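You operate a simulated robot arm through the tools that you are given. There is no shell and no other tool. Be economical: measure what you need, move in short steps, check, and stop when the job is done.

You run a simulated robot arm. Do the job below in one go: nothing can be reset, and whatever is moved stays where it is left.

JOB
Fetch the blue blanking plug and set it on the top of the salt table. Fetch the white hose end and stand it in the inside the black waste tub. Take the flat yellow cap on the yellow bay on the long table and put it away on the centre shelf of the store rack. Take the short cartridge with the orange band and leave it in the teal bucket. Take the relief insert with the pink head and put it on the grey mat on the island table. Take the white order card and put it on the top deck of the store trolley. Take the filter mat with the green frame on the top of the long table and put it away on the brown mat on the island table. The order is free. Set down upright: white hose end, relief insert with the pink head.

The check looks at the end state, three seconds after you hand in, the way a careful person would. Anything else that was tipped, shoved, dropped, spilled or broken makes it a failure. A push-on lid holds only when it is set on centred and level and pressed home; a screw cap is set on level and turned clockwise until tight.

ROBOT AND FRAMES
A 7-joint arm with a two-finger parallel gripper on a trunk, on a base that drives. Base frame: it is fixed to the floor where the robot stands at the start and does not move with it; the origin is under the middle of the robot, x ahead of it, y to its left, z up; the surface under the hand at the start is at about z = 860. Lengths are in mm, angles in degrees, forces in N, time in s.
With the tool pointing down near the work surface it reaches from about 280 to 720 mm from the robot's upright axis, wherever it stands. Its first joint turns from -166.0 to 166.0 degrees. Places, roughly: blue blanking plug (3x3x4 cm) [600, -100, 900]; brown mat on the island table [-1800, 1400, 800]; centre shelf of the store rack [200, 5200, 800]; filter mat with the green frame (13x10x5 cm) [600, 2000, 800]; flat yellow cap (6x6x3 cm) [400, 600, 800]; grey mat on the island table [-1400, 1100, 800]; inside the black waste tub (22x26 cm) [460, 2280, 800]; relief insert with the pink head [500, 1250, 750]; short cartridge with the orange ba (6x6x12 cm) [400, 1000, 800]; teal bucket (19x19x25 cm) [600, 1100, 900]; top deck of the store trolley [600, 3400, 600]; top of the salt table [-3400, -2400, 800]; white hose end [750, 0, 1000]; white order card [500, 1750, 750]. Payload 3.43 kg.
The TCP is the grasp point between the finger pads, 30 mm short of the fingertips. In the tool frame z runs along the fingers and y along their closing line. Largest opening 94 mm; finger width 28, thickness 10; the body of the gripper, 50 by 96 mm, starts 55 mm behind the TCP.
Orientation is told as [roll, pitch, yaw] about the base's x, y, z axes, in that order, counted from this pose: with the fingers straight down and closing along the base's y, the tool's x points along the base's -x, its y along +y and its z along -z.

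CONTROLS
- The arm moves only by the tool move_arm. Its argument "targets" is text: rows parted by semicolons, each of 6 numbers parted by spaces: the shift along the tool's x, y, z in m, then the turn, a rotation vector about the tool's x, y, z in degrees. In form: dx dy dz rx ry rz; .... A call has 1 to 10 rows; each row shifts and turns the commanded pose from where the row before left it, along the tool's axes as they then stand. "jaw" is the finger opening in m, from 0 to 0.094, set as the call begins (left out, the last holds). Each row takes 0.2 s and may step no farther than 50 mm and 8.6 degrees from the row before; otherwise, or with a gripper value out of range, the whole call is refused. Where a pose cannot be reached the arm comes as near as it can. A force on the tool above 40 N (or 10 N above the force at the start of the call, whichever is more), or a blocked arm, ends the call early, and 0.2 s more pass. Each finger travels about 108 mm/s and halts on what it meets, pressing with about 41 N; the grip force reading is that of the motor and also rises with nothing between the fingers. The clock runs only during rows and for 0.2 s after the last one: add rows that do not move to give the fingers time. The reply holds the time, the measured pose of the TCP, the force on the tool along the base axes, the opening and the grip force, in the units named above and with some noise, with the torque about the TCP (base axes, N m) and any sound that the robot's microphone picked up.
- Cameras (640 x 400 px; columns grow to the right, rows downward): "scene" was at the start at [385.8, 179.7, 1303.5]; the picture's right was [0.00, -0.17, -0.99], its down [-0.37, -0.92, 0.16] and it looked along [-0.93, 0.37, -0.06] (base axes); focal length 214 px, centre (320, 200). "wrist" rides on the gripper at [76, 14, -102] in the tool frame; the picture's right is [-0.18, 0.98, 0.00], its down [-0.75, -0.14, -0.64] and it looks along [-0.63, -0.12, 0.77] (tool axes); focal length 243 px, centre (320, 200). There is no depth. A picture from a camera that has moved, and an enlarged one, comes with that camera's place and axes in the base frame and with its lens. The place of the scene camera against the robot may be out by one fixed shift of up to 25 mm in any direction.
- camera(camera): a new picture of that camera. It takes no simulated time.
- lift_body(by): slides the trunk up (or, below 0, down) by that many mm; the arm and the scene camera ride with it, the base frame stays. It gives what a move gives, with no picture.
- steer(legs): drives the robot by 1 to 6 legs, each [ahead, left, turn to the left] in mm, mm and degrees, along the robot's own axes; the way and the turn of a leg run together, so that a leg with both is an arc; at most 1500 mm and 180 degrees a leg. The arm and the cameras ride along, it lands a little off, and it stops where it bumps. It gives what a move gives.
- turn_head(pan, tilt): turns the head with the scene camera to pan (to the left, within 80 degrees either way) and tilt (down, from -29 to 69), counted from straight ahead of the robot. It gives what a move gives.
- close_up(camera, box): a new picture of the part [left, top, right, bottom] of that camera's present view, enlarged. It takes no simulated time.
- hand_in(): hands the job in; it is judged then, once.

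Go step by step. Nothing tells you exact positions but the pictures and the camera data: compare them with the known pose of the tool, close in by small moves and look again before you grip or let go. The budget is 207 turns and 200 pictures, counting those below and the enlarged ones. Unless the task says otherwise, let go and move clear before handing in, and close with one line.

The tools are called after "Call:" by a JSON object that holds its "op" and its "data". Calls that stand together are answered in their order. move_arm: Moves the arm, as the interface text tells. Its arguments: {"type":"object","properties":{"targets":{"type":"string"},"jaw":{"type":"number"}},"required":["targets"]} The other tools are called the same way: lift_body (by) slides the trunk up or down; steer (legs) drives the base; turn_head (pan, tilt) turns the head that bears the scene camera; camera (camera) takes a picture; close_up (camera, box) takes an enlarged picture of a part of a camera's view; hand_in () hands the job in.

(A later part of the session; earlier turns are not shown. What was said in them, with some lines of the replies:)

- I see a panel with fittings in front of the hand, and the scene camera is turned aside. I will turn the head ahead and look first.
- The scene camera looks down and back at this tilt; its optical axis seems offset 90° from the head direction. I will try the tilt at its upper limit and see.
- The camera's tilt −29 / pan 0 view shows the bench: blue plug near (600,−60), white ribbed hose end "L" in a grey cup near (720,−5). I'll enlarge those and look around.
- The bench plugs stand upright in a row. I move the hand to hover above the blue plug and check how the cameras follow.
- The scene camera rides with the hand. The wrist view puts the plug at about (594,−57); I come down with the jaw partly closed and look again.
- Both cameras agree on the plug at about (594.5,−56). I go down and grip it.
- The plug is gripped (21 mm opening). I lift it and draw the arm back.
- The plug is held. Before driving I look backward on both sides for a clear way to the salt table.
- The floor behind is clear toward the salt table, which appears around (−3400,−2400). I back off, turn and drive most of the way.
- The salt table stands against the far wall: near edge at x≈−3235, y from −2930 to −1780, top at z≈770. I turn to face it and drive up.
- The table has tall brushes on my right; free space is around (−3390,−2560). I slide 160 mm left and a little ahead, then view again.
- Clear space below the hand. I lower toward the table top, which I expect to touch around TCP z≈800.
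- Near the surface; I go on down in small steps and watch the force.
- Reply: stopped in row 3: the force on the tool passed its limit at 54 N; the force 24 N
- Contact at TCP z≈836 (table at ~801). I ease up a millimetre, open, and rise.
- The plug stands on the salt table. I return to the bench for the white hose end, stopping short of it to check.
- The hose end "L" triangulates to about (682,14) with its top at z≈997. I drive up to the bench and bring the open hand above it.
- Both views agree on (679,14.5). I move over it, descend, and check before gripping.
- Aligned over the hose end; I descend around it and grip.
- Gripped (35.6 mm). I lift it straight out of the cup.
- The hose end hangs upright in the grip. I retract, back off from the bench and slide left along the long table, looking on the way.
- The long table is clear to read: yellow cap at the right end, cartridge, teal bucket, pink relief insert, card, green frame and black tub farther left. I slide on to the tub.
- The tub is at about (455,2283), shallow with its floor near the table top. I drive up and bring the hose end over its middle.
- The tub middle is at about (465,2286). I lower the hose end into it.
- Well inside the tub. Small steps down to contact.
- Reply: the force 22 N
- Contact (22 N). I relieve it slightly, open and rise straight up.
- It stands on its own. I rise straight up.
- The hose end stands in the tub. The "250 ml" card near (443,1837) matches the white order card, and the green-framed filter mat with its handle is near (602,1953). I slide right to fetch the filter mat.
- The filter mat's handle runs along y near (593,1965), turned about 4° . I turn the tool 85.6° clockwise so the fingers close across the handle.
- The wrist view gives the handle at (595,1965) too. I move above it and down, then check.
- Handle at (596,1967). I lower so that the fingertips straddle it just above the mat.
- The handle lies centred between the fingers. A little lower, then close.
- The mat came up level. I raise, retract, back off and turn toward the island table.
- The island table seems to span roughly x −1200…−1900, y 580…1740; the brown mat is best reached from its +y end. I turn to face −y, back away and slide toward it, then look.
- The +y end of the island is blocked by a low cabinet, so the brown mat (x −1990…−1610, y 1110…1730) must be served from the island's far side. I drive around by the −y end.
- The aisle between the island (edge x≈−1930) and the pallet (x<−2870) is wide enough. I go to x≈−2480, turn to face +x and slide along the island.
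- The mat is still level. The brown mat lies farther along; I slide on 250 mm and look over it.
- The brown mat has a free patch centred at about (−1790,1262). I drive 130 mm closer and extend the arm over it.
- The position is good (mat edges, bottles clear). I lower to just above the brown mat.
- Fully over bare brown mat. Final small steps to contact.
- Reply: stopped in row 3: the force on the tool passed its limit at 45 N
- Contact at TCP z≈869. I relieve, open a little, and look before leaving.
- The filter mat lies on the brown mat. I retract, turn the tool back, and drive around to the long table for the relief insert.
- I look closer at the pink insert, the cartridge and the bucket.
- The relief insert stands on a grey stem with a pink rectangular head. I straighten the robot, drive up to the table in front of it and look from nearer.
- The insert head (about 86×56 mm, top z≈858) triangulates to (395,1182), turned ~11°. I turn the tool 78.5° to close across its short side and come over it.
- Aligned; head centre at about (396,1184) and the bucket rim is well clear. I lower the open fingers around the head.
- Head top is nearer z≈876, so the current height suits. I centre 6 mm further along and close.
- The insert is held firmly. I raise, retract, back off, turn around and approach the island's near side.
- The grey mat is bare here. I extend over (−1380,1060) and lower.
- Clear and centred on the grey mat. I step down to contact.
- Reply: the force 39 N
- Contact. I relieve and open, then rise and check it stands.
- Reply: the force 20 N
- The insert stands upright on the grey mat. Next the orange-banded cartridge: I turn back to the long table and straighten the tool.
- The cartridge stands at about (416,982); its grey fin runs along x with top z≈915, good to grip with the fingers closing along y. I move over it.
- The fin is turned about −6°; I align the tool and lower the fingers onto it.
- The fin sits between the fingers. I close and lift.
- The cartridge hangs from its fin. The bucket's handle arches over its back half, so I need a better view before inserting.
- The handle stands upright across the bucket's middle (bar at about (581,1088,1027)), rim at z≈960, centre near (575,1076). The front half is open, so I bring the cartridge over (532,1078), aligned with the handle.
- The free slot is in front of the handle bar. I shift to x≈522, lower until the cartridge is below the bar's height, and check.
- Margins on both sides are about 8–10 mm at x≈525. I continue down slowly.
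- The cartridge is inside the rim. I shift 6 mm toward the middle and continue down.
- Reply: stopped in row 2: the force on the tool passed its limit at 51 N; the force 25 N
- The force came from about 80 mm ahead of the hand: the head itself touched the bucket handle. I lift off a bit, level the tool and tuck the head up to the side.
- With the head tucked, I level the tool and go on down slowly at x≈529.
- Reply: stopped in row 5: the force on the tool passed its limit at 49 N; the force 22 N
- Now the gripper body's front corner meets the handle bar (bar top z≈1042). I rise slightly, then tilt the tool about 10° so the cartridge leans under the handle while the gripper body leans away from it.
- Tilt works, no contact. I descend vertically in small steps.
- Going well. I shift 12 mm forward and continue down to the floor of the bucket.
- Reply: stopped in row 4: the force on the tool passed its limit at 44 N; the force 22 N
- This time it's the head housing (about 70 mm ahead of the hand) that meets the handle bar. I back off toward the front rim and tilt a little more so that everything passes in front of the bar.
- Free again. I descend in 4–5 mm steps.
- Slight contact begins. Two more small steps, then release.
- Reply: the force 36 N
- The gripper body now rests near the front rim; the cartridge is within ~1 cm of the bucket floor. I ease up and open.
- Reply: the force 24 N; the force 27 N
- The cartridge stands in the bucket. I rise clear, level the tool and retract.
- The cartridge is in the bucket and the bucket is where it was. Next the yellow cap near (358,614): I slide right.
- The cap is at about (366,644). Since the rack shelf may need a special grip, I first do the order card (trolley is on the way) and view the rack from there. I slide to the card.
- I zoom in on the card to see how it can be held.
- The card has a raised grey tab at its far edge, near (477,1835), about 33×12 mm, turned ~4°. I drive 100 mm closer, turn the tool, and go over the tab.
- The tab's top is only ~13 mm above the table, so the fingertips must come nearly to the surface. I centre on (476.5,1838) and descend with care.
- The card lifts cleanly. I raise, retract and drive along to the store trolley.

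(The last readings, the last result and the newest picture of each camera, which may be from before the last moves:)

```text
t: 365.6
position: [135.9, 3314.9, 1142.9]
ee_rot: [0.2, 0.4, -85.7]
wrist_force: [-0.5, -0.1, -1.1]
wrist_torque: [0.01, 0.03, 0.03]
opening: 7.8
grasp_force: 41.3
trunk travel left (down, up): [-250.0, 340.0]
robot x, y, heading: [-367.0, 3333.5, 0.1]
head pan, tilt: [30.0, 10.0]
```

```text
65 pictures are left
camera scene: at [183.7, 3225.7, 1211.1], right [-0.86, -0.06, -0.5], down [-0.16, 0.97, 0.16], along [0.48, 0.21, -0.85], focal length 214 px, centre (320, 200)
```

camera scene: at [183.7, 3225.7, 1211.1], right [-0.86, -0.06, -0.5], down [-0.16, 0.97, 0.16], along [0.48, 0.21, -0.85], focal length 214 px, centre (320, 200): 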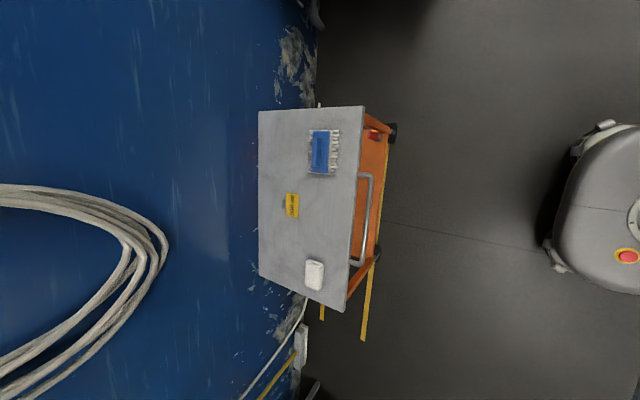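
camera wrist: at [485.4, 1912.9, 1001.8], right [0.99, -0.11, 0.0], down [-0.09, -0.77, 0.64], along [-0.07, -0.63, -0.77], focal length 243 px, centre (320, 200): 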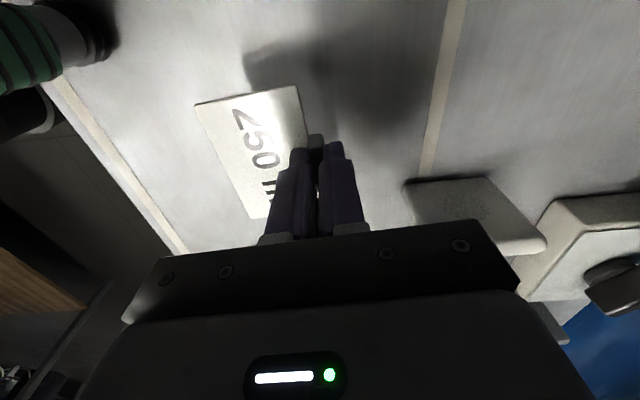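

The trolley deck (z≈590, x from 407, y 3085–3745) has free space around (500,3440). I lower the trunk 200 mm and drive up to it.

Call:
{"op": "lift_body", "data": {"by": -200}}

Call:
{"op": "steer", "data": {"legs": [[0, 120, 0], [310, 0, 0]]}}

Call:
{"op": "move_arm", "data": {"targets": "-0.004 0.04 0.02 0 0 0;0 0.02 0.045 0 0 0;0 0 0.048 0 0 0;0 0 0.045 0 0 0"}}

Call:
{"op": "camera", "data": {"camera": "wrist"}}

Call:
{"op": "turn_head", "data": {"pan": 0, "tilt": 40}}

Call:
{"op": "camera", "data": {"camera": "scene"}}

```text
t: 367.7
position: [134.9, 3315.7, 943.5]
ee_rot: [0.3, 0.3, -85.9]
wrist_force: [-0.2, 1.3, -0.3]
wrist_torque: [-0.02, 0.0, 0.02]
opening: 7.3
grasp_force: 41.2
trunk travel left (down, up): [-50.0, 540.0]
robot x, y, heading: [-365.4, 3331.8, 0.0]
head pan, tilt: [30.0, 10.0]
```

```text
t: 370.7
position: [445.7, 3437.8, 943.1]
ee_rot: [0.3, 0.3, -85.8]
wrist_force: [0.1, 0.4, 0.0]
wrist_torque: [-0.01, 0.01, -0.02]
opening: 7.8
grasp_force: 40.5
trunk travel left (down, up): [-50.0, 540.0]
robot x, y, heading: [-54.7, 3456.6, -0.2]
head pan, tilt: [30.0, 10.0]
```

```text
t: 371.7
position: [506.1, 3438.7, 782.0]
ee_rot: [0.3, 0.3, -85.7]
wrist_force: [-0.3, 0.1, 0.1]
wrist_torque: [-0.01, -0.02, -0.02]
opening: 7.5
grasp_force: 41.0
trunk travel left (down, up): [-50.0, 540.0]
robot x, y, heading: [-55.6, 3452.1, 0.1]
head pan, tilt: [30.0, 10.0]
```

```text
64 pictures are left
camera wrist: at [514.6, 3515.4, 886.4], right [0.99, -0.11, 0.0], down [-0.09, -0.77, 0.64], along [-0.07, -0.63, -0.77], focal length 243 px, centre (320, 200)
```

wrist: 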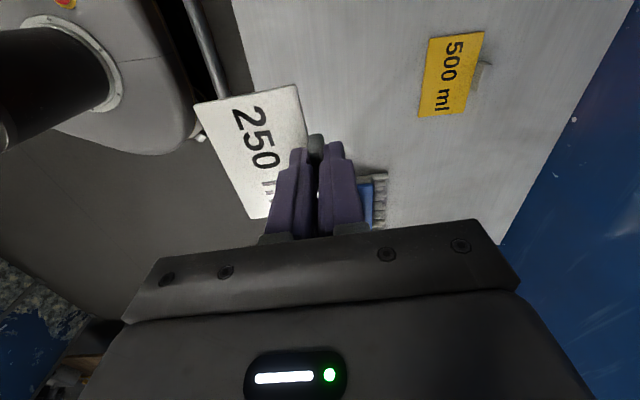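

```text
t: 372.6
position: [507.1, 3438.0, 783.4]
ee_rot: [0.3, 0.4, -85.7]
wrist_force: [-0.3, -0.1, -0.2]
wrist_torque: [0.03, -0.02, -0.01]
opening: 7.8
grasp_force: 40.8
trunk travel left (down, up): [-50.0, 540.0]
robot x, y, heading: [-55.2, 3453.4, 0.2]
head pan, tilt: [0.0, 40.0]
```

```text
63 pictures are left
camera scene: at [505.3, 3393.7, 847.1], right [-1.0, -0.07, -0.01], down [-0.06, 0.76, 0.65], along [-0.04, 0.64, -0.76], focal length 214 px, centre (320, 200)
```

scene: 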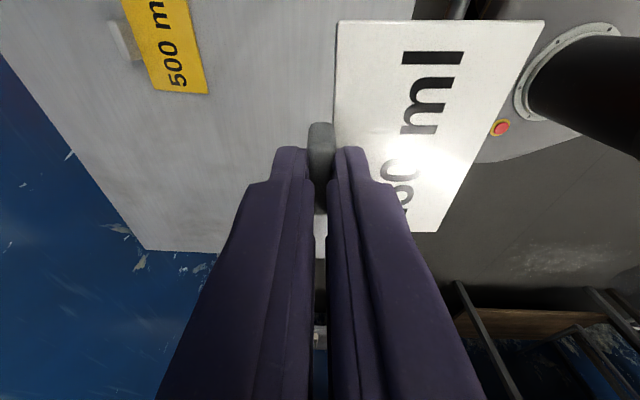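

The card would be near the deck's front edge; I move 28 mm further in and lower.

Call:
{"op": "move_arm", "data": {"targets": "-0.002 0.028 0.03 0 0 0;0 0 0.045 0 0 0;0 0 0.045 0 0 0;0 0 0.012 0 0 0;0 0 0 0 0 0"}}

Call:
{"op": "camera", "data": {"camera": "wrist"}}

```text
t: 373.8
position: [534.4, 3438.2, 651.4]
ee_rot: [0.3, 0.3, -85.7]
wrist_force: [0.5, 0.1, -0.4]
wrist_torque: [-0.01, 0.02, 0.01]
opening: 7.4
grasp_force: 41.1
trunk travel left (down, up): [-50.0, 540.0]
robot x, y, heading: [-56.3, 3455.2, 0.1]
head pan, tilt: [0.0, 40.0]
```

```text
62 pictures are left
camera wrist: at [542.5, 3515.4, 755.5], right [0.99, -0.11, 0.0], down [-0.09, -0.77, 0.64], along [-0.07, -0.63, -0.77], focal length 243 px, centre (320, 200)
```

wrist: 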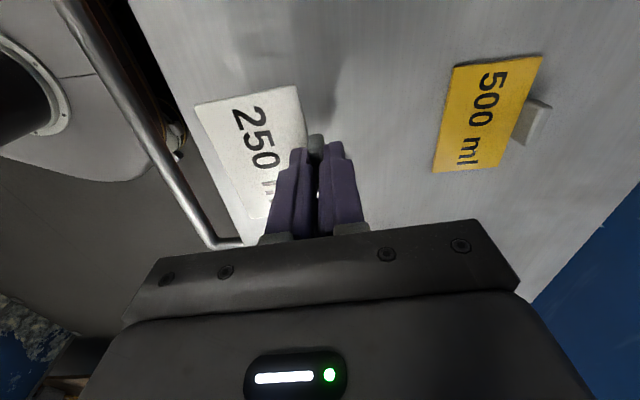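

I shift another 15 mm in and step down to contact.

Call:
{"op": "move_arm", "data": {"targets": "0 0.015 0.005 0 0 0;0 0 0.004 0 0 0;0 0 0.004 0 0 0;0 0 0.003 0 0 0;0 0 0.003 0 0 0;0 0 0.003 0 0 0;0 0 0.003 0 0 0;0 0 0.002 0 0 0"}}

Call:
{"op": "camera", "data": {"camera": "wrist"}}

```text
t: 375.6
position: [550.6, 3440.8, 626.6]
ee_rot: [0.4, 0.3, -85.8]
wrist_force: [-0.6, 0.0, -0.6]
wrist_torque: [0.0, -0.02, -0.04]
opening: 7.7
grasp_force: 40.9
trunk travel left (down, up): [-50.0, 540.0]
robot x, y, heading: [-55.7, 3455.2, 0.0]
head pan, tilt: [0.0, 40.0]
```

```text
61 pictures are left
camera wrist: at [558.4, 3518.1, 729.9], right [0.99, -0.11, 0.0], down [-0.09, -0.77, 0.64], along [-0.07, -0.63, -0.77], focal length 243 px, centre (320, 200)
```

wrist: 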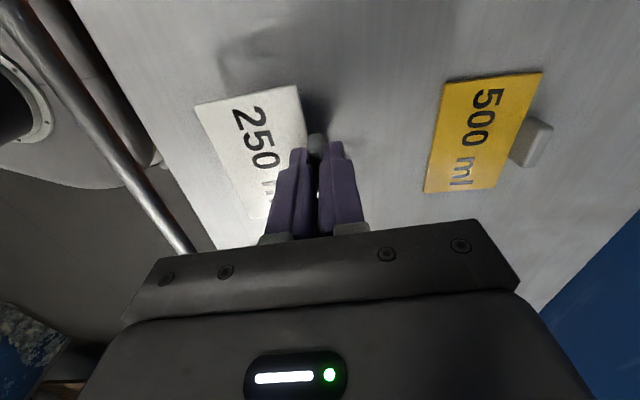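

Call:
{"op": "move_arm", "data": {"targets": "0 0 0.003 0 0 0;0 0 0.003 0 0 0;0 0 0.003 0 0 0;0 0 0.003 0 0 0;0 0 0.003 0 0 0;0 0 0.003 0 0 0;0 0 0.003 0 0 0;0 0 0.003 0 0 0"}}

```text
t: 377.4
position: [550.1, 3440.4, 601.8]
ee_rot: [0.3, 0.3, -85.7]
wrist_force: [0.1, 0.1, 0.3]
wrist_torque: [0.03, -0.05, -0.03]
opening: 7.6
grasp_force: 41.3
trunk travel left (down, up): [-50.0, 540.0]
robot x, y, heading: [-56.1, 3454.4, 0.1]
head pan, tilt: [0.0, 40.0]
```

Call:
{"op": "move_arm", "data": {"targets": "0 0 0.002 0 0 0;0 0 0.002 0 0 0;0 0 0.002 0 0 0;0 0 0.002 0 0 0;0 0 0.002 0 0 0"}}

Call:
{"op": "camera", "data": {"camera": "wrist"}}

```text
t: 378.6
position: [551.1, 3441.2, 595.7]
ee_rot: [0.6, 0.3, -85.8]
wrist_force: [-6.6, -0.4, 38.2]
wrist_torque: [0.0, 0.43, 0.05]
opening: 7.4
grasp_force: 40.6
trunk travel left (down, up): [-50.0, 540.0]
robot x, y, heading: [-57.1, 3454.1, 0.3]
head pan, tilt: [0.0, 40.0]
```

```text
60 pictures are left
camera wrist: at [558.5, 3517.9, 699.1], right [0.99, -0.11, 0.01], down [-0.09, -0.77, 0.64], along [-0.06, -0.63, -0.77], focal length 243 px, centre (320, 200)
```

wrist: 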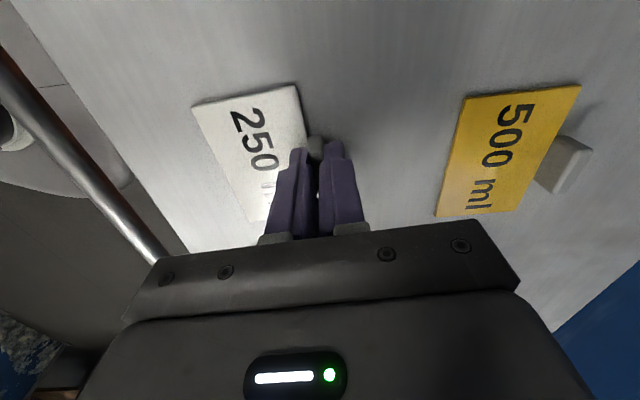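

The card is down on the deck. I relieve, open and rise.

Call:
{"op": "move_arm", "data": {"targets": "0 0 -0.003 0 0 0;0 0 0 0 0 0"}}

Call:
{"op": "move_arm", "data": {"targets": "0 0 0 0 0 0;0 0 0 0 0 0", "jaw": 0.035}}

Call:
{"op": "move_arm", "data": {"targets": "0 0 -0.02 0 0 0;0 0 -0.045 0 0 0;0 0 -0.049 0 0 0;0 0 -0.049 0 0 0;0 0 -0.049 0 0 0;0 0 -0.049 0 0 0;0 -0.045 -0.02 0 0 0;0 -0.045 0 0 0 0;0 -0.045 0 0 0 0"}}

Call:
{"op": "camera", "data": {"camera": "wrist"}}

```text
t: 379.2
position: [550.5, 3440.4, 594.9]
ee_rot: [0.5, 0.3, -85.7]
wrist_force: [3.8, -3.6, 23.1]
wrist_torque: [-0.09, 0.09, 0.04]
opening: 7.3
grasp_force: 41.2
trunk travel left (down, up): [-50.0, 540.0]
robot x, y, heading: [-51.7, 3452.7, 0.1]
head pan, tilt: [0.0, 40.0]
```

```text
t: 379.8
position: [551.4, 3441.3, 593.9]
ee_rot: [0.3, 0.3, -85.7]
wrist_force: [2.1, 1.7, 5.4]
wrist_torque: [-0.04, 0.06, -0.03]
opening: 34.2
grasp_force: 0.1
trunk travel left (down, up): [-50.0, 540.0]
robot x, y, heading: [-56.4, 3457.3, 0.3]
head pan, tilt: [0.0, 40.0]
```

```text
t: 381.8
position: [415.2, 3432.2, 874.8]
ee_rot: [0.3, 0.3, -85.7]
wrist_force: [-0.2, -0.2, 0.5]
wrist_torque: [0.01, 0.03, 0.02]
opening: 34.9
grasp_force: 0.0
trunk travel left (down, up): [-50.0, 540.0]
robot x, y, heading: [-51.6, 3455.6, -0.0]
head pan, tilt: [0.0, 40.0]
```

```text
59 pictures are left
camera wrist: at [423.4, 3509.1, 978.1], right [0.99, -0.11, 0.0], down [-0.09, -0.77, 0.64], along [-0.07, -0.63, -0.77], focal length 243 px, centre (320, 200)
```

wrist: 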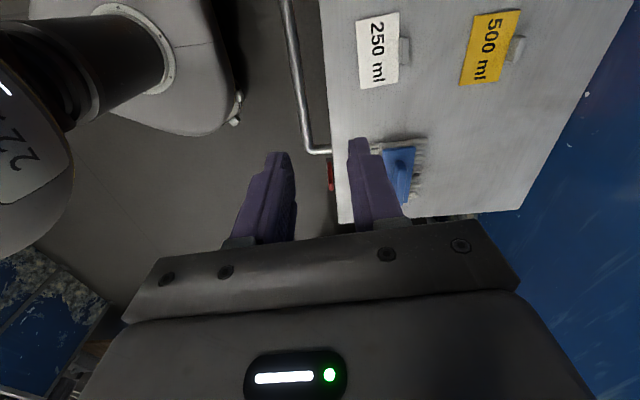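

The card lies on the trolley deck. Now I view the rack: raise the trunk, straighten the tool, back away, and drive to face it.

Call:
{"op": "lift_body", "data": {"by": 200}}

Call:
{"op": "steer", "data": {"legs": [[-310, 0, 0], [0, 750, 0], [0, 0, 90]]}}

Call:
{"op": "move_arm", "data": {"targets": "0 0 0 0 0 -8.56;0 0 0 0 0 -8.56;0 0 0 0 0 -8.56;0 0 0 0 0 -8.56;0 0 0 0 0 -8.56;0 0 0 0 0 -8.56;0 0 0 0 0 -8.56;0 0 0 0 0 -8.56;0 0 0 0 0 -8.56;0 0 0 0 0 -8.56"}}

Call:
{"op": "turn_head", "data": {"pan": -50, "tilt": -29}}

Call:
{"op": "camera", "data": {"camera": "scene"}}

```text
t: 384.0
position: [416.1, 3433.2, 1073.5]
ee_rot: [0.4, 0.4, -85.7]
wrist_force: [-0.7, 0.2, 0.2]
wrist_torque: [0.01, 0.01, 0.02]
opening: 35.0
grasp_force: 0.0
trunk travel left (down, up): [-250.0, 340.0]
robot x, y, heading: [-56.1, 3459.3, 0.2]
head pan, tilt: [0.0, 40.0]
```

```text
t: 393.6
position: [-351.7, 4684.8, 1075.1]
ee_rot: [0.2, 0.3, 4.2]
wrist_force: [0.1, 0.1, 0.9]
wrist_torque: [-0.01, -0.02, 0.03]
opening: 34.7
grasp_force: 0.0
trunk travel left (down, up): [-250.0, 340.0]
robot x, y, heading: [-377.5, 4216.9, 90.0]
head pan, tilt: [0.0, 40.0]
```

```text
t: 395.8
position: [-350.2, 4686.9, 1075.2]
ee_rot: [0.3, -0.3, 89.9]
wrist_force: [0.0, -0.4, 0.4]
wrist_torque: [-0.04, 0.0, 0.01]
opening: 34.9
grasp_force: 0.1
trunk travel left (down, up): [-250.0, 340.0]
robot x, y, heading: [-378.2, 4216.7, 90.1]
head pan, tilt: [0.0, 40.0]
```

```text
t: 397.2
position: [-352.0, 4687.3, 1075.0]
ee_rot: [0.3, -0.3, 89.6]
wrist_force: [1.0, 0.0, 0.4]
wrist_torque: [0.04, 0.01, -0.01]
opening: 35.1
grasp_force: 0.0
trunk travel left (down, up): [-250.0, 340.0]
robot x, y, heading: [-375.9, 4217.4, 90.0]
head pan, tilt: [-50.0, -28.6]
```

```text
58 pictures are left
camera scene: at [-303.0, 4837.0, 1181.1], right [0.65, -0.01, 0.76], down [0.36, -0.88, -0.31], along [0.67, 0.48, -0.57], focal length 214 px, centre (320, 200)
```

scene: 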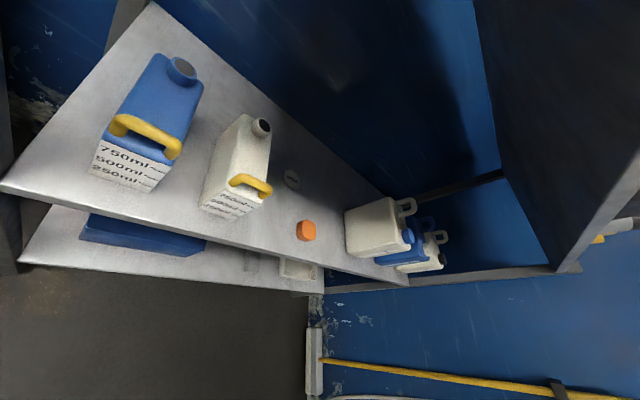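

The centre shelf is at z≈800 (front edge y≈4965, x −370…780), with free room around (200,5060). One more view to judge the shelf above it.

Call:
{"op": "turn_head", "data": {"pan": -80, "tilt": -29}}

Call:
{"op": "camera", "data": {"camera": "scene"}}

```text
t: 398.2
position: [-351.3, 4685.0, 1074.8]
ee_rot: [0.3, -0.2, 89.7]
wrist_force: [0.0, 0.3, 0.4]
wrist_torque: [0.01, 0.03, 0.02]
opening: 34.9
grasp_force: 0.0
trunk travel left (down, up): [-250.0, 340.0]
robot x, y, heading: [-373.6, 4218.8, 90.0]
head pan, tilt: [-80.0, -28.6]
```

```text
57 pictures are left
camera scene: at [-288.2, 4836.8, 1212.4], right [0.18, -0.01, 0.98], down [0.47, -0.88, -0.09], along [0.87, 0.48, -0.16], focal length 214 px, centre (320, 200)
```

scene: 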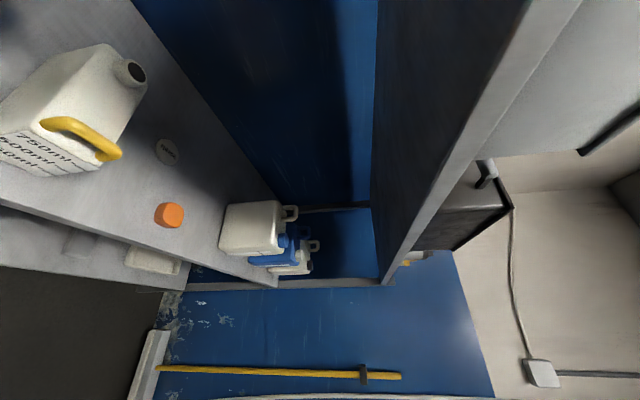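

The shelf above is at z≈1310, giving ~500 mm clearance, so a vertical grip will do. I return for the yellow cap.

Call:
{"op": "steer", "data": {"legs": [[0, 0, -90], [0, -1450, 0], [0, -1450, 0], [0, -670, 0]]}}

Call:
{"op": "turn_head", "data": {"pan": 0, "tilt": 0}}

Call:
{"op": "camera", "data": {"camera": "scene"}}

```text
t: 419.4
position: [48.0, 580.9, 1075.3]
ee_rot: [0.3, -0.3, -2.0]
wrist_force: [0.0, -0.2, -0.1]
wrist_torque: [-0.02, 0.0, -0.03]
opening: 35.3
grasp_force: 0.0
trunk travel left (down, up): [-250.0, 340.0]
robot x, y, heading: [-423.0, 624.2, -1.9]
head pan, tilt: [-80.0, -28.6]
```

```text
t: 420.9
position: [46.9, 581.0, 1074.5]
ee_rot: [0.2, -0.3, -2.0]
wrist_force: [0.9, -0.2, -0.7]
wrist_torque: [0.0, 0.01, 0.01]
opening: 34.9
grasp_force: 0.1
trunk travel left (down, up): [-250.0, 340.0]
robot x, y, heading: [-421.6, 619.6, -1.6]
head pan, tilt: [0.0, 0.0]
```

```text
56 pictures are left
camera scene: at [153.4, 579.1, 1134.3], right [-0.03, -1.0, 0.0], down [-1.0, 0.03, -0.01], along [0.01, 0.0, -1.0], focal length 214 px, centre (320, 200)
```

scene: 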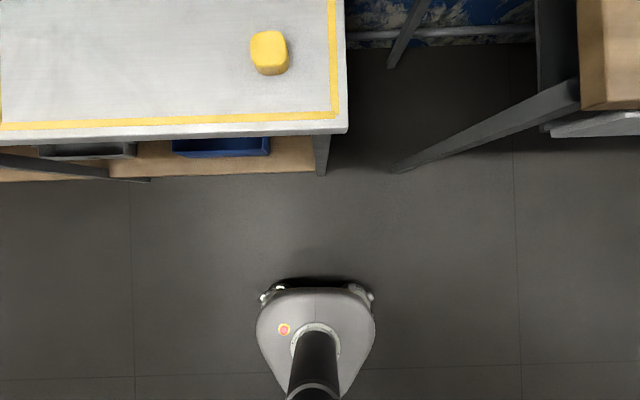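

Cap confirmed near (367,645). I drive up, bring the hand over it and look.

Call:
{"op": "steer", "data": {"legs": [[205, 40, 1.8]]}}

Call:
{"op": "move_arm", "data": {"targets": "-0.04 0 0 0 0 0;-0.04 0 0 0 0 0;-0.03 0 0.045 0 0 0;0 0 0.045 0 0 0;0 0 0.03 0 0 0", "jaw": 0.09}}

Call:
{"op": "turn_head", "data": {"pan": 0, "tilt": 40}}

Call:
{"op": "camera", "data": {"camera": "wrist"}}

Call:
{"op": "camera", "data": {"camera": "scene"}}

```text
t: 422.6
position: [255.3, 634.2, 1073.7]
ee_rot: [0.3, -0.3, -0.1]
wrist_force: [0.4, 1.1, -0.6]
wrist_torque: [0.01, 0.04, -0.04]
opening: 35.1
grasp_force: 0.1
trunk travel left (down, up): [-250.0, 340.0]
robot x, y, heading: [-214.4, 656.0, 0.1]
head pan, tilt: [0.0, 0.0]
```

```text
refused: row 3 steps farther than a row can; nothing moved
```

```text
t: 423.6
position: [256.5, 636.4, 1074.6]
ee_rot: [0.2, -0.2, -0.1]
wrist_force: [-0.2, -0.2, -0.3]
wrist_torque: [0.01, -0.01, 0.04]
opening: 35.1
grasp_force: 0.1
trunk travel left (down, up): [-250.0, 340.0]
robot x, y, heading: [-217.5, 659.3, 0.2]
head pan, tilt: [0.0, 40.0]
```

```text
55 pictures are left
camera wrist: at [178.6, 648.8, 1177.5], right [0.19, 0.98, 0.01], down [0.75, -0.15, 0.64], along [0.63, -0.11, -0.76], focal length 243 px, centre (320, 200)
```

wrist: 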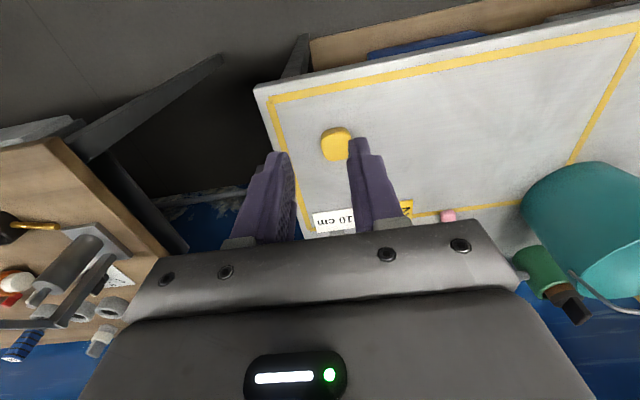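

```text
54 pictures are left
camera scene: at [296.9, 635.8, 1138.8], right [0.0, -1.0, -0.01], down [-0.77, 0.0, 0.64], along [-0.64, 0.01, -0.77], focal length 214 px, centre (320, 200)
```

scene: 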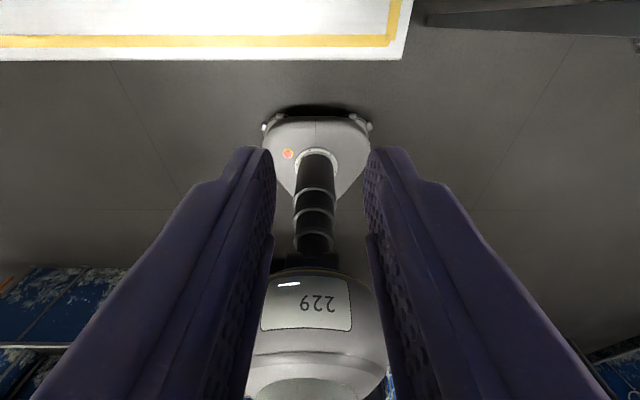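

A step was too long; I redo it in allowed steps.

Call:
{"op": "move_arm", "data": {"targets": "-0.04 0.003 0 0 0 0;-0.04 0.003 0 0 0 0;-0.027 0.003 0 0 0 0;0 0 0.045 0 0 0;0 0 0.045 0 0 0;0 0 0.03 0 0 0", "jaw": 0.09}}

Call:
{"op": "camera", "data": {"camera": "wrist"}}

Call:
{"op": "camera", "data": {"camera": "scene"}}

```text
t: 425.1
position: [361.3, 644.1, 953.5]
ee_rot: [0.2, -0.3, -0.2]
wrist_force: [0.0, 0.1, 1.6]
wrist_torque: [0.0, 0.02, -0.01]
opening: 90.1
grasp_force: 0.1
trunk travel left (down, up): [-250.0, 340.0]
robot x, y, heading: [-217.5, 656.1, 0.0]
head pan, tilt: [0.0, 40.0]
```

```text
53 pictures are left
camera wrist: at [284.8, 658.5, 1057.1], right [0.19, 0.98, 0.01], down [0.75, -0.15, 0.64], along [0.63, -0.11, -0.76], focal length 243 px, centre (320, 200)
```

wrist: 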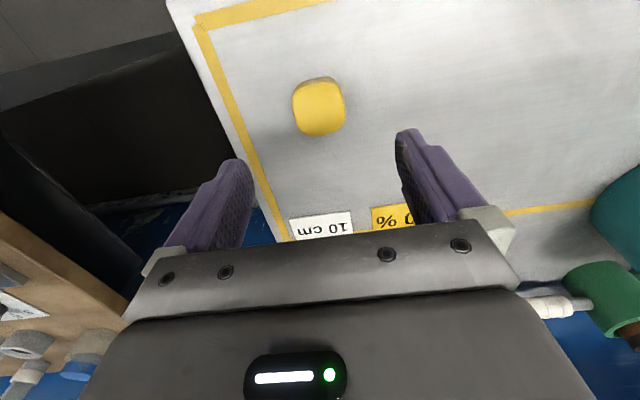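

```text
52 pictures are left
camera scene: at [403.0, 645.4, 1018.4], right [0.0, -1.0, -0.01], down [-0.77, 0.0, 0.64], along [-0.64, 0.01, -0.77], focal length 214 px, centre (320, 200)
```

scene: 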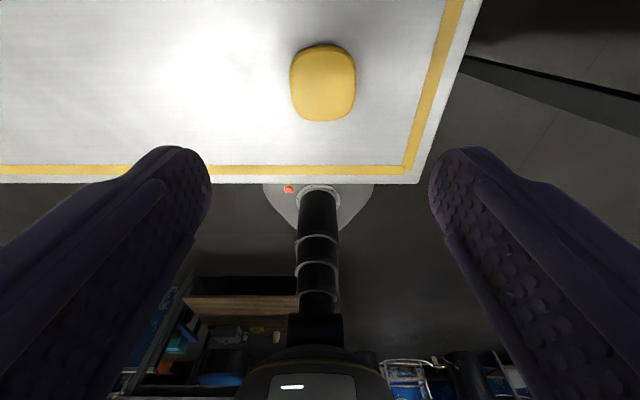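

Aligned on the cap at (364.5,645). I lower and grip it.

Call:
{"op": "move_arm", "data": {"targets": "-0.003 0.001 0.045 0 0 0;0 0 0.045 0 0 0;0 0 0.022 0 0 0;0 0 0.005 0 0 0;0 0 0 0 0 0"}}

Call:
{"op": "move_arm", "data": {"targets": "0 0 0 0 0 0;0 0 0 0 0 0;0 0 0 0 0 0", "jaw": 0.03}}

Call:
{"op": "move_arm", "data": {"targets": "0 0 -0.005 0 0 0;0 0 -0.015 0 0 0;0 0 -0.04 0 0 0"}}

Call:
{"op": "camera", "data": {"camera": "scene"}}

Call:
{"op": "camera", "data": {"camera": "wrist"}}

```text
t: 426.2
position: [366.5, 645.1, 837.3]
ee_rot: [0.3, -0.3, -0.1]
wrist_force: [-1.3, -0.3, 0.0]
wrist_torque: [-0.02, -0.04, 0.03]
opening: 90.0
grasp_force: 0.1
trunk travel left (down, up): [-250.0, 340.0]
robot x, y, heading: [-217.1, 659.3, 0.1]
head pan, tilt: [0.0, 40.0]
```

```text
t: 427.1
position: [366.4, 646.2, 838.1]
ee_rot: [0.3, -0.2, 0.0]
wrist_force: [0.1, 0.3, 0.1]
wrist_torque: [0.02, -0.02, 0.04]
opening: 48.4
grasp_force: 41.4
trunk travel left (down, up): [-250.0, 340.0]
robot x, y, heading: [-214.8, 659.1, 0.2]
head pan, tilt: [0.0, 40.0]
```

```text
t: 427.9
position: [366.2, 645.7, 899.6]
ee_rot: [0.3, -0.3, 0.0]
wrist_force: [0.2, 0.7, -0.5]
wrist_torque: [0.02, -0.01, -0.01]
opening: 49.0
grasp_force: 41.6
trunk travel left (down, up): [-250.0, 340.0]
robot x, y, heading: [-214.5, 658.0, 0.2]
head pan, tilt: [0.0, 40.0]
```

```text
51 pictures are left
camera scene: at [407.1, 646.5, 963.9], right [0.0, -1.0, -0.01], down [-0.77, 0.0, 0.64], along [-0.64, 0.01, -0.77], focal length 214 px, centre (320, 200)
```

scene: 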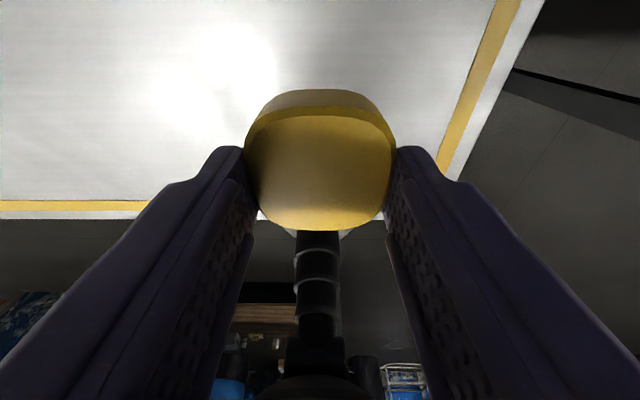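

```text
50 pictures are left
camera wrist: at [288.9, 659.6, 1002.6], right [0.19, 0.98, 0.01], down [0.75, -0.15, 0.64], along [0.63, -0.11, -0.76], focal length 243 px, centre (320, 200)
```

wrist: 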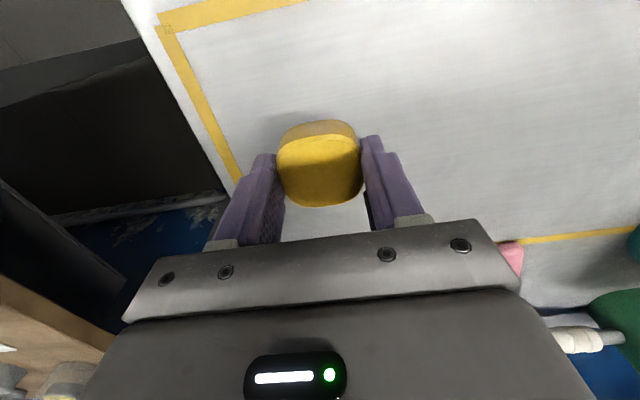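

The cap is held level. I raise, retract and drive to the rack.

Call:
{"op": "move_arm", "data": {"targets": "0 0 -0.049 0 0 0;0 0 -0.049 0 0 0;0 0 -0.049 0 0 0;0 0 -0.02 0 0 0;0.049 0 0 0 0 0;0.049 0 0 0 0 0"}}

Call:
{"op": "steer", "data": {"legs": [[-200, 0, 0], [0, 1450, 0], [0, 1450, 0], [0, 620, 0]]}}

```text
t: 429.2
position: [266.5, 645.0, 1063.3]
ee_rot: [0.3, -0.5, 0.0]
wrist_force: [-0.7, 0.4, 0.7]
wrist_torque: [0.03, -0.01, 0.03]
opening: 48.8
grasp_force: 41.0
trunk travel left (down, up): [-250.0, 340.0]
robot x, y, heading: [-213.5, 658.1, 0.1]
head pan, tilt: [0.0, 40.0]
```

```text
t: 447.5
position: [24.0, 4151.9, 1062.2]
ee_rot: [0.2, -0.3, 0.0]
wrist_force: [-0.4, 0.1, 0.3]
wrist_torque: [0.03, 0.01, 0.02]
opening: 48.7
grasp_force: 40.5
trunk travel left (down, up): [-250.0, 340.0]
robot x, y, heading: [-459.7, 4159.4, 0.1]
head pan, tilt: [0.0, 40.0]
```

Call:
{"op": "steer", "data": {"legs": [[665, 20, 0], [0, 0, 90], [120, 0, 0]]}}

Call:
{"op": "turn_head", "data": {"pan": 0, "tilt": -29}}

Call:
{"op": "camera", "data": {"camera": "scene"}}

Call:
{"op": "camera", "data": {"camera": "wrist"}}

```text
t: 455.8
position: [232.8, 4788.6, 1061.8]
ee_rot: [0.3, -0.2, 88.9]
wrist_force: [0.0, -0.4, -0.8]
wrist_torque: [-0.05, 0.0, -0.02]
opening: 48.9
grasp_force: 40.8
trunk travel left (down, up): [-250.0, 340.0]
robot x, y, heading: [212.2, 4298.7, 89.2]
head pan, tilt: [0.0, 40.0]
```

```text
t: 457.2
position: [233.6, 4787.9, 1062.3]
ee_rot: [0.3, -0.2, 88.9]
wrist_force: [0.1, 0.5, -0.2]
wrist_torque: [0.01, 0.0, 0.05]
opening: 48.6
grasp_force: 41.4
trunk travel left (down, up): [-250.0, 340.0]
robot x, y, heading: [209.6, 4304.7, 89.2]
head pan, tilt: [0.0, -28.6]
```

```text
49 pictures are left
camera scene: at [231.8, 4938.8, 1145.2], right [1.0, -0.02, -0.01], down [-0.02, -0.88, -0.48], along [0.0, 0.48, -0.88], focal length 214 px, centre (320, 200)
```

scene: 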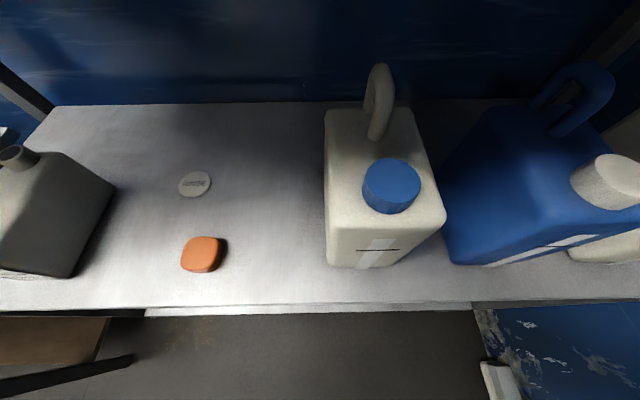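

```text
48 pictures are left
camera wrist: at [217.9, 4711.6, 1165.4], right [-0.98, 0.2, 0.01], down [0.16, 0.75, 0.64], along [0.13, 0.63, -0.76], focal length 243 px, centre (320, 200)
```

wrist: 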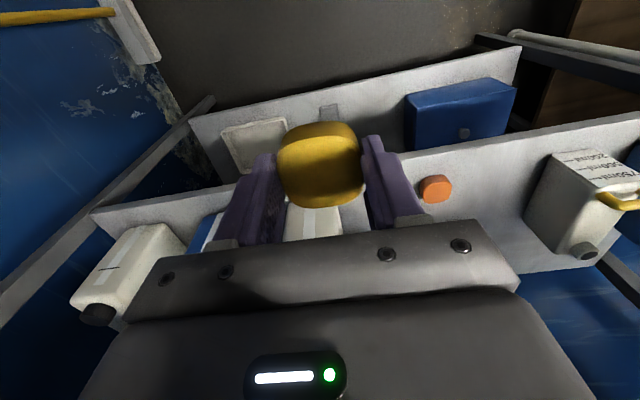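

A clear gap lies between the orange cap (x<75) and the white jug (x>240). I lower the trunk so the hand enters under the upper shelf, and line up on x≈155.

Call:
{"op": "lift_body", "data": {"by": -160}}

Call:
{"op": "steer", "data": {"legs": [[0, 77, 0.8], [130, 0, 0]]}}

Call:
{"op": "camera", "data": {"camera": "wrist"}}

Call:
{"op": "turn_head", "data": {"pan": -60, "tilt": 50}}

Call:
{"op": "camera", "data": {"camera": "scene"}}

```text
t: 459.1
position: [233.4, 4787.8, 903.0]
ee_rot: [0.3, -0.3, 89.0]
wrist_force: [-0.4, -1.1, -0.7]
wrist_torque: [0.02, -0.04, 0.01]
opening: 49.1
grasp_force: 40.8
trunk travel left (down, up): [-90.0, 500.0]
robot x, y, heading: [209.9, 4303.3, 88.9]
head pan, tilt: [0.0, -28.6]
```

```text
t: 461.0
position: [149.1, 4916.2, 903.0]
ee_rot: [0.3, -0.3, 89.7]
wrist_force: [-0.8, -0.2, -0.7]
wrist_torque: [-0.01, 0.0, -0.02]
opening: 48.8
grasp_force: 41.4
trunk travel left (down, up): [-90.0, 500.0]
robot x, y, heading: [137.4, 4434.3, 89.8]
head pan, tilt: [0.0, -28.6]
```

```text
47 pictures are left
camera wrist: at [135.2, 4841.1, 1005.3], right [-0.98, 0.19, 0.01], down [0.15, 0.75, 0.64], along [0.12, 0.63, -0.76], focal length 243 px, centre (320, 200)
```

wrist: 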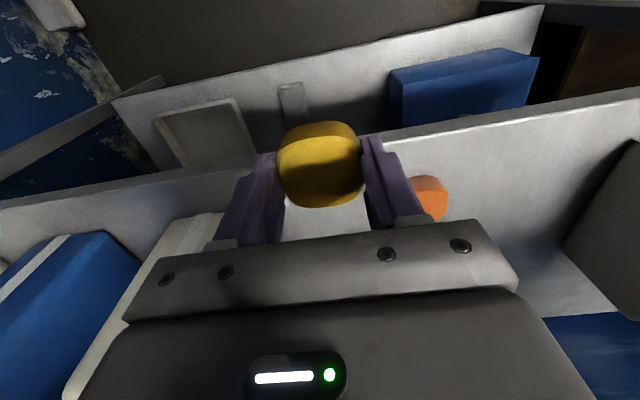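

```text
t: 462.5
position: [149.1, 4916.1, 902.4]
ee_rot: [0.4, -0.3, 89.7]
wrist_force: [-0.1, 1.0, -0.4]
wrist_torque: [-0.04, 0.01, 0.03]
opening: 48.6
grasp_force: 41.3
trunk travel left (down, up): [-90.0, 500.0]
robot x, y, heading: [134.3, 4431.8, 89.7]
head pan, tilt: [-60.0, 50.0]
```

```text
46 pictures are left
camera scene: at [212.2, 4950.1, 1012.8], right [0.51, -0.01, 0.86], down [-0.66, -0.64, 0.38], along [0.55, -0.77, -0.33], focal length 214 px, centre (320, 200)
```

scene: 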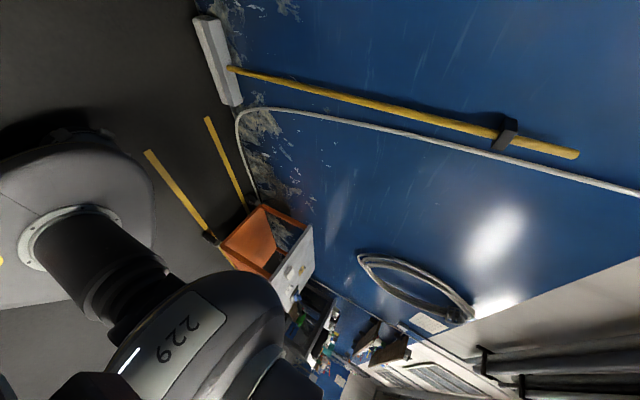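

I tuck the head back to centre and move the cap in over the shelf.

Call:
{"op": "turn_head", "data": {"pan": 0, "tilt": 40}}

Call:
{"op": "move_arm", "data": {"targets": "-0.04 0 0 0 0 0;-0.04 0 0 0 0 0;-0.035 0 0 0 0 0;0 0 0.025 0 0 0;0 0 0 0 0 0"}}

Call:
{"op": "camera", "data": {"camera": "wrist"}}

Call:
{"op": "camera", "data": {"camera": "scene"}}

```text
t: 463.8
position: [149.2, 4916.9, 903.7]
ee_rot: [0.3, -0.2, 89.7]
wrist_force: [0.4, 0.1, 0.2]
wrist_torque: [-0.01, 0.0, 0.02]
opening: 48.9
grasp_force: 41.1
trunk travel left (down, up): [-90.0, 500.0]
robot x, y, heading: [136.8, 4435.1, 90.0]
head pan, tilt: [0.0, 40.0]
```

```text
t: 465.0
position: [150.6, 5031.1, 877.5]
ee_rot: [0.3, -0.3, 89.7]
wrist_force: [0.6, -0.4, -1.0]
wrist_torque: [0.02, 0.01, 0.01]
opening: 48.9
grasp_force: 40.6
trunk travel left (down, up): [-90.0, 500.0]
robot x, y, heading: [136.3, 4433.6, 90.0]
head pan, tilt: [0.0, 40.0]
```

```text
45 pictures are left
camera wrist: at [135.3, 4954.8, 980.7], right [-0.98, 0.19, 0.01], down [0.15, 0.75, 0.64], along [0.12, 0.63, -0.76], focal length 243 px, centre (320, 200)
```

wrist: 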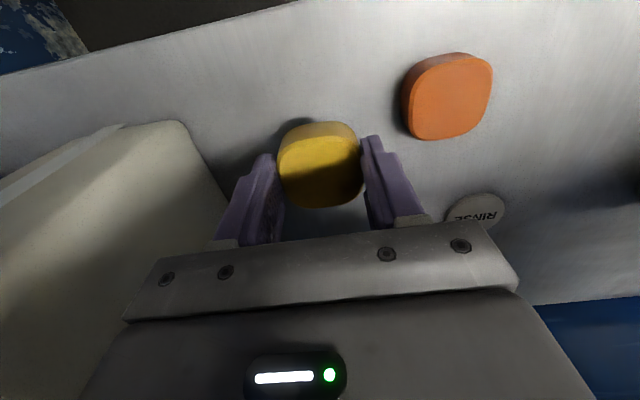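

```text
44 pictures are left
camera scene: at [145.4, 5078.6, 942.0], right [1.0, -0.01, -0.01], down [0.0, -0.77, 0.64], along [-0.01, -0.64, -0.77], focal length 214 px, centre (320, 200)
```

scene: 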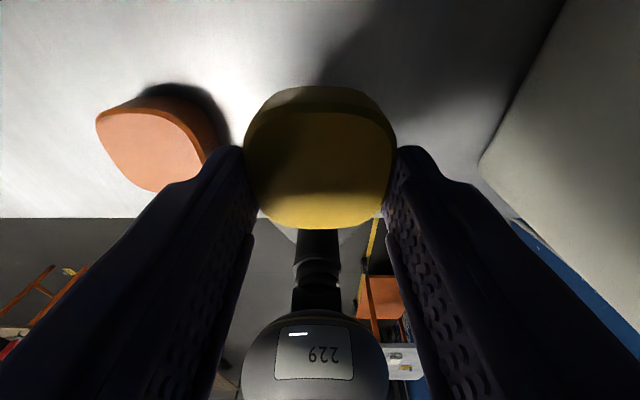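

The cap is well placed between its neighbours. I lower to the shelf.

Call:
{"op": "move_arm", "data": {"targets": "0 0 0.015 0 0 0;0 0 0.01 0 0 0;0 0 0.005 0 0 0;0 0 0.003 0 0 0;0 0 0.003 0 0 0;0 0 0.002 0 0 0;0 0 0.002 0 0 0;0 0 0.002 0 0 0"}}

```text
t: 466.8
position: [149.1, 5032.9, 838.3]
ee_rot: [0.3, -0.5, 89.7]
wrist_force: [0.5, -0.1, 25.0]
wrist_torque: [-0.31, -0.46, 0.01]
opening: 48.8
grasp_force: 41.0
trunk travel left (down, up): [-90.0, 500.0]
robot x, y, heading: [136.7, 4426.1, 89.9]
head pan, tilt: [0.0, 40.0]
```

Contact at z≈838. I relieve, open moderately, rise a little and withdraw toward the robot.

Call:
{"op": "move_arm", "data": {"targets": "0 0 -0.002 0 0 0;0 0 0 0 0 0"}}

Call:
{"op": "move_arm", "data": {"targets": "0 0 0 0 0 0;0 0 0 0 0 0", "jaw": 0.067}}

Call:
{"op": "move_arm", "data": {"targets": "0 0 -0.02 0 0 0;0 0 -0.03 0 0 0;0 0 -0.03 0 0 0;0.045 0 0 0 0 0;0.045 0 0 0 0 0;0.045 0 0 0 0 0"}}

Call:
{"op": "camera", "data": {"camera": "wrist"}}

```text
t: 467.4
position: [150.1, 5033.1, 838.7]
ee_rot: [0.4, -0.4, 89.7]
wrist_force: [0.9, 2.2, 15.1]
wrist_torque: [0.22, -0.34, 0.01]
opening: 48.7
grasp_force: 41.0
trunk travel left (down, up): [-90.0, 500.0]
robot x, y, heading: [134.6, 4432.7, 89.8]
head pan, tilt: [0.0, 40.0]
```

```text
t: 468.0
position: [149.3, 5033.0, 837.3]
ee_rot: [0.2, -0.2, 89.6]
wrist_force: [0.1, 0.7, 1.0]
wrist_torque: [-0.01, 0.05, -0.04]
opening: 66.9
grasp_force: 0.1
trunk travel left (down, up): [-90.0, 500.0]
robot x, y, heading: [132.9, 4430.5, 89.9]
head pan, tilt: [0.0, 40.0]
```

```text
t: 469.4
position: [148.3, 4896.3, 919.7]
ee_rot: [0.3, -0.3, 89.7]
wrist_force: [-0.3, 0.1, -0.8]
wrist_torque: [-0.01, 0.03, 0.01]
opening: 67.0
grasp_force: 0.1
trunk travel left (down, up): [-90.0, 500.0]
robot x, y, heading: [135.0, 4429.4, 90.2]
head pan, tilt: [0.0, 40.0]
```

```text
43 pictures are left
camera wrist: at [134.7, 4820.1, 1021.3], right [-0.98, 0.19, 0.01], down [0.15, 0.75, 0.65], along [0.12, 0.63, -0.76], focal length 243 px, centre (320, 200)
```

wrist: 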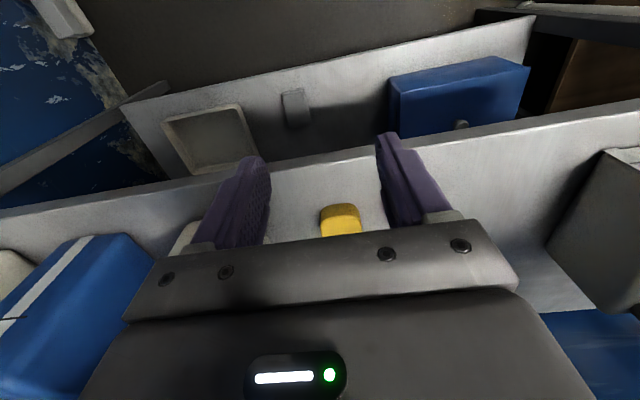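

The yellow cap rests on the centre shelf and all seven items are placed. I back clear of the rack and hand in.

Call:
{"op": "steer", "data": {"legs": [[-250, 0, 0]]}}

Call:
{"op": "hand_in", "data": {}}

```text
t: 471.2
position: [148.9, 4650.8, 917.6]
ee_rot: [0.3, -0.3, 89.7]
wrist_force: [0.0, 0.1, -0.2]
wrist_torque: [0.0, 0.0, 0.01]
opening: 67.2
grasp_force: 0.1
trunk travel left (down, up): [-90.0, 500.0]
robot x, y, heading: [129.3, 4188.4, 90.0]
head pan, tilt: [0.0, 40.0]
```

```text
The job is handed in.
```

I set all seven items down at their places and handed the job in; the hose end and relief insert stand upright, and the hand bumped the teal bucket while I lowered the cartridge, shifting it by a few millimetres at most.
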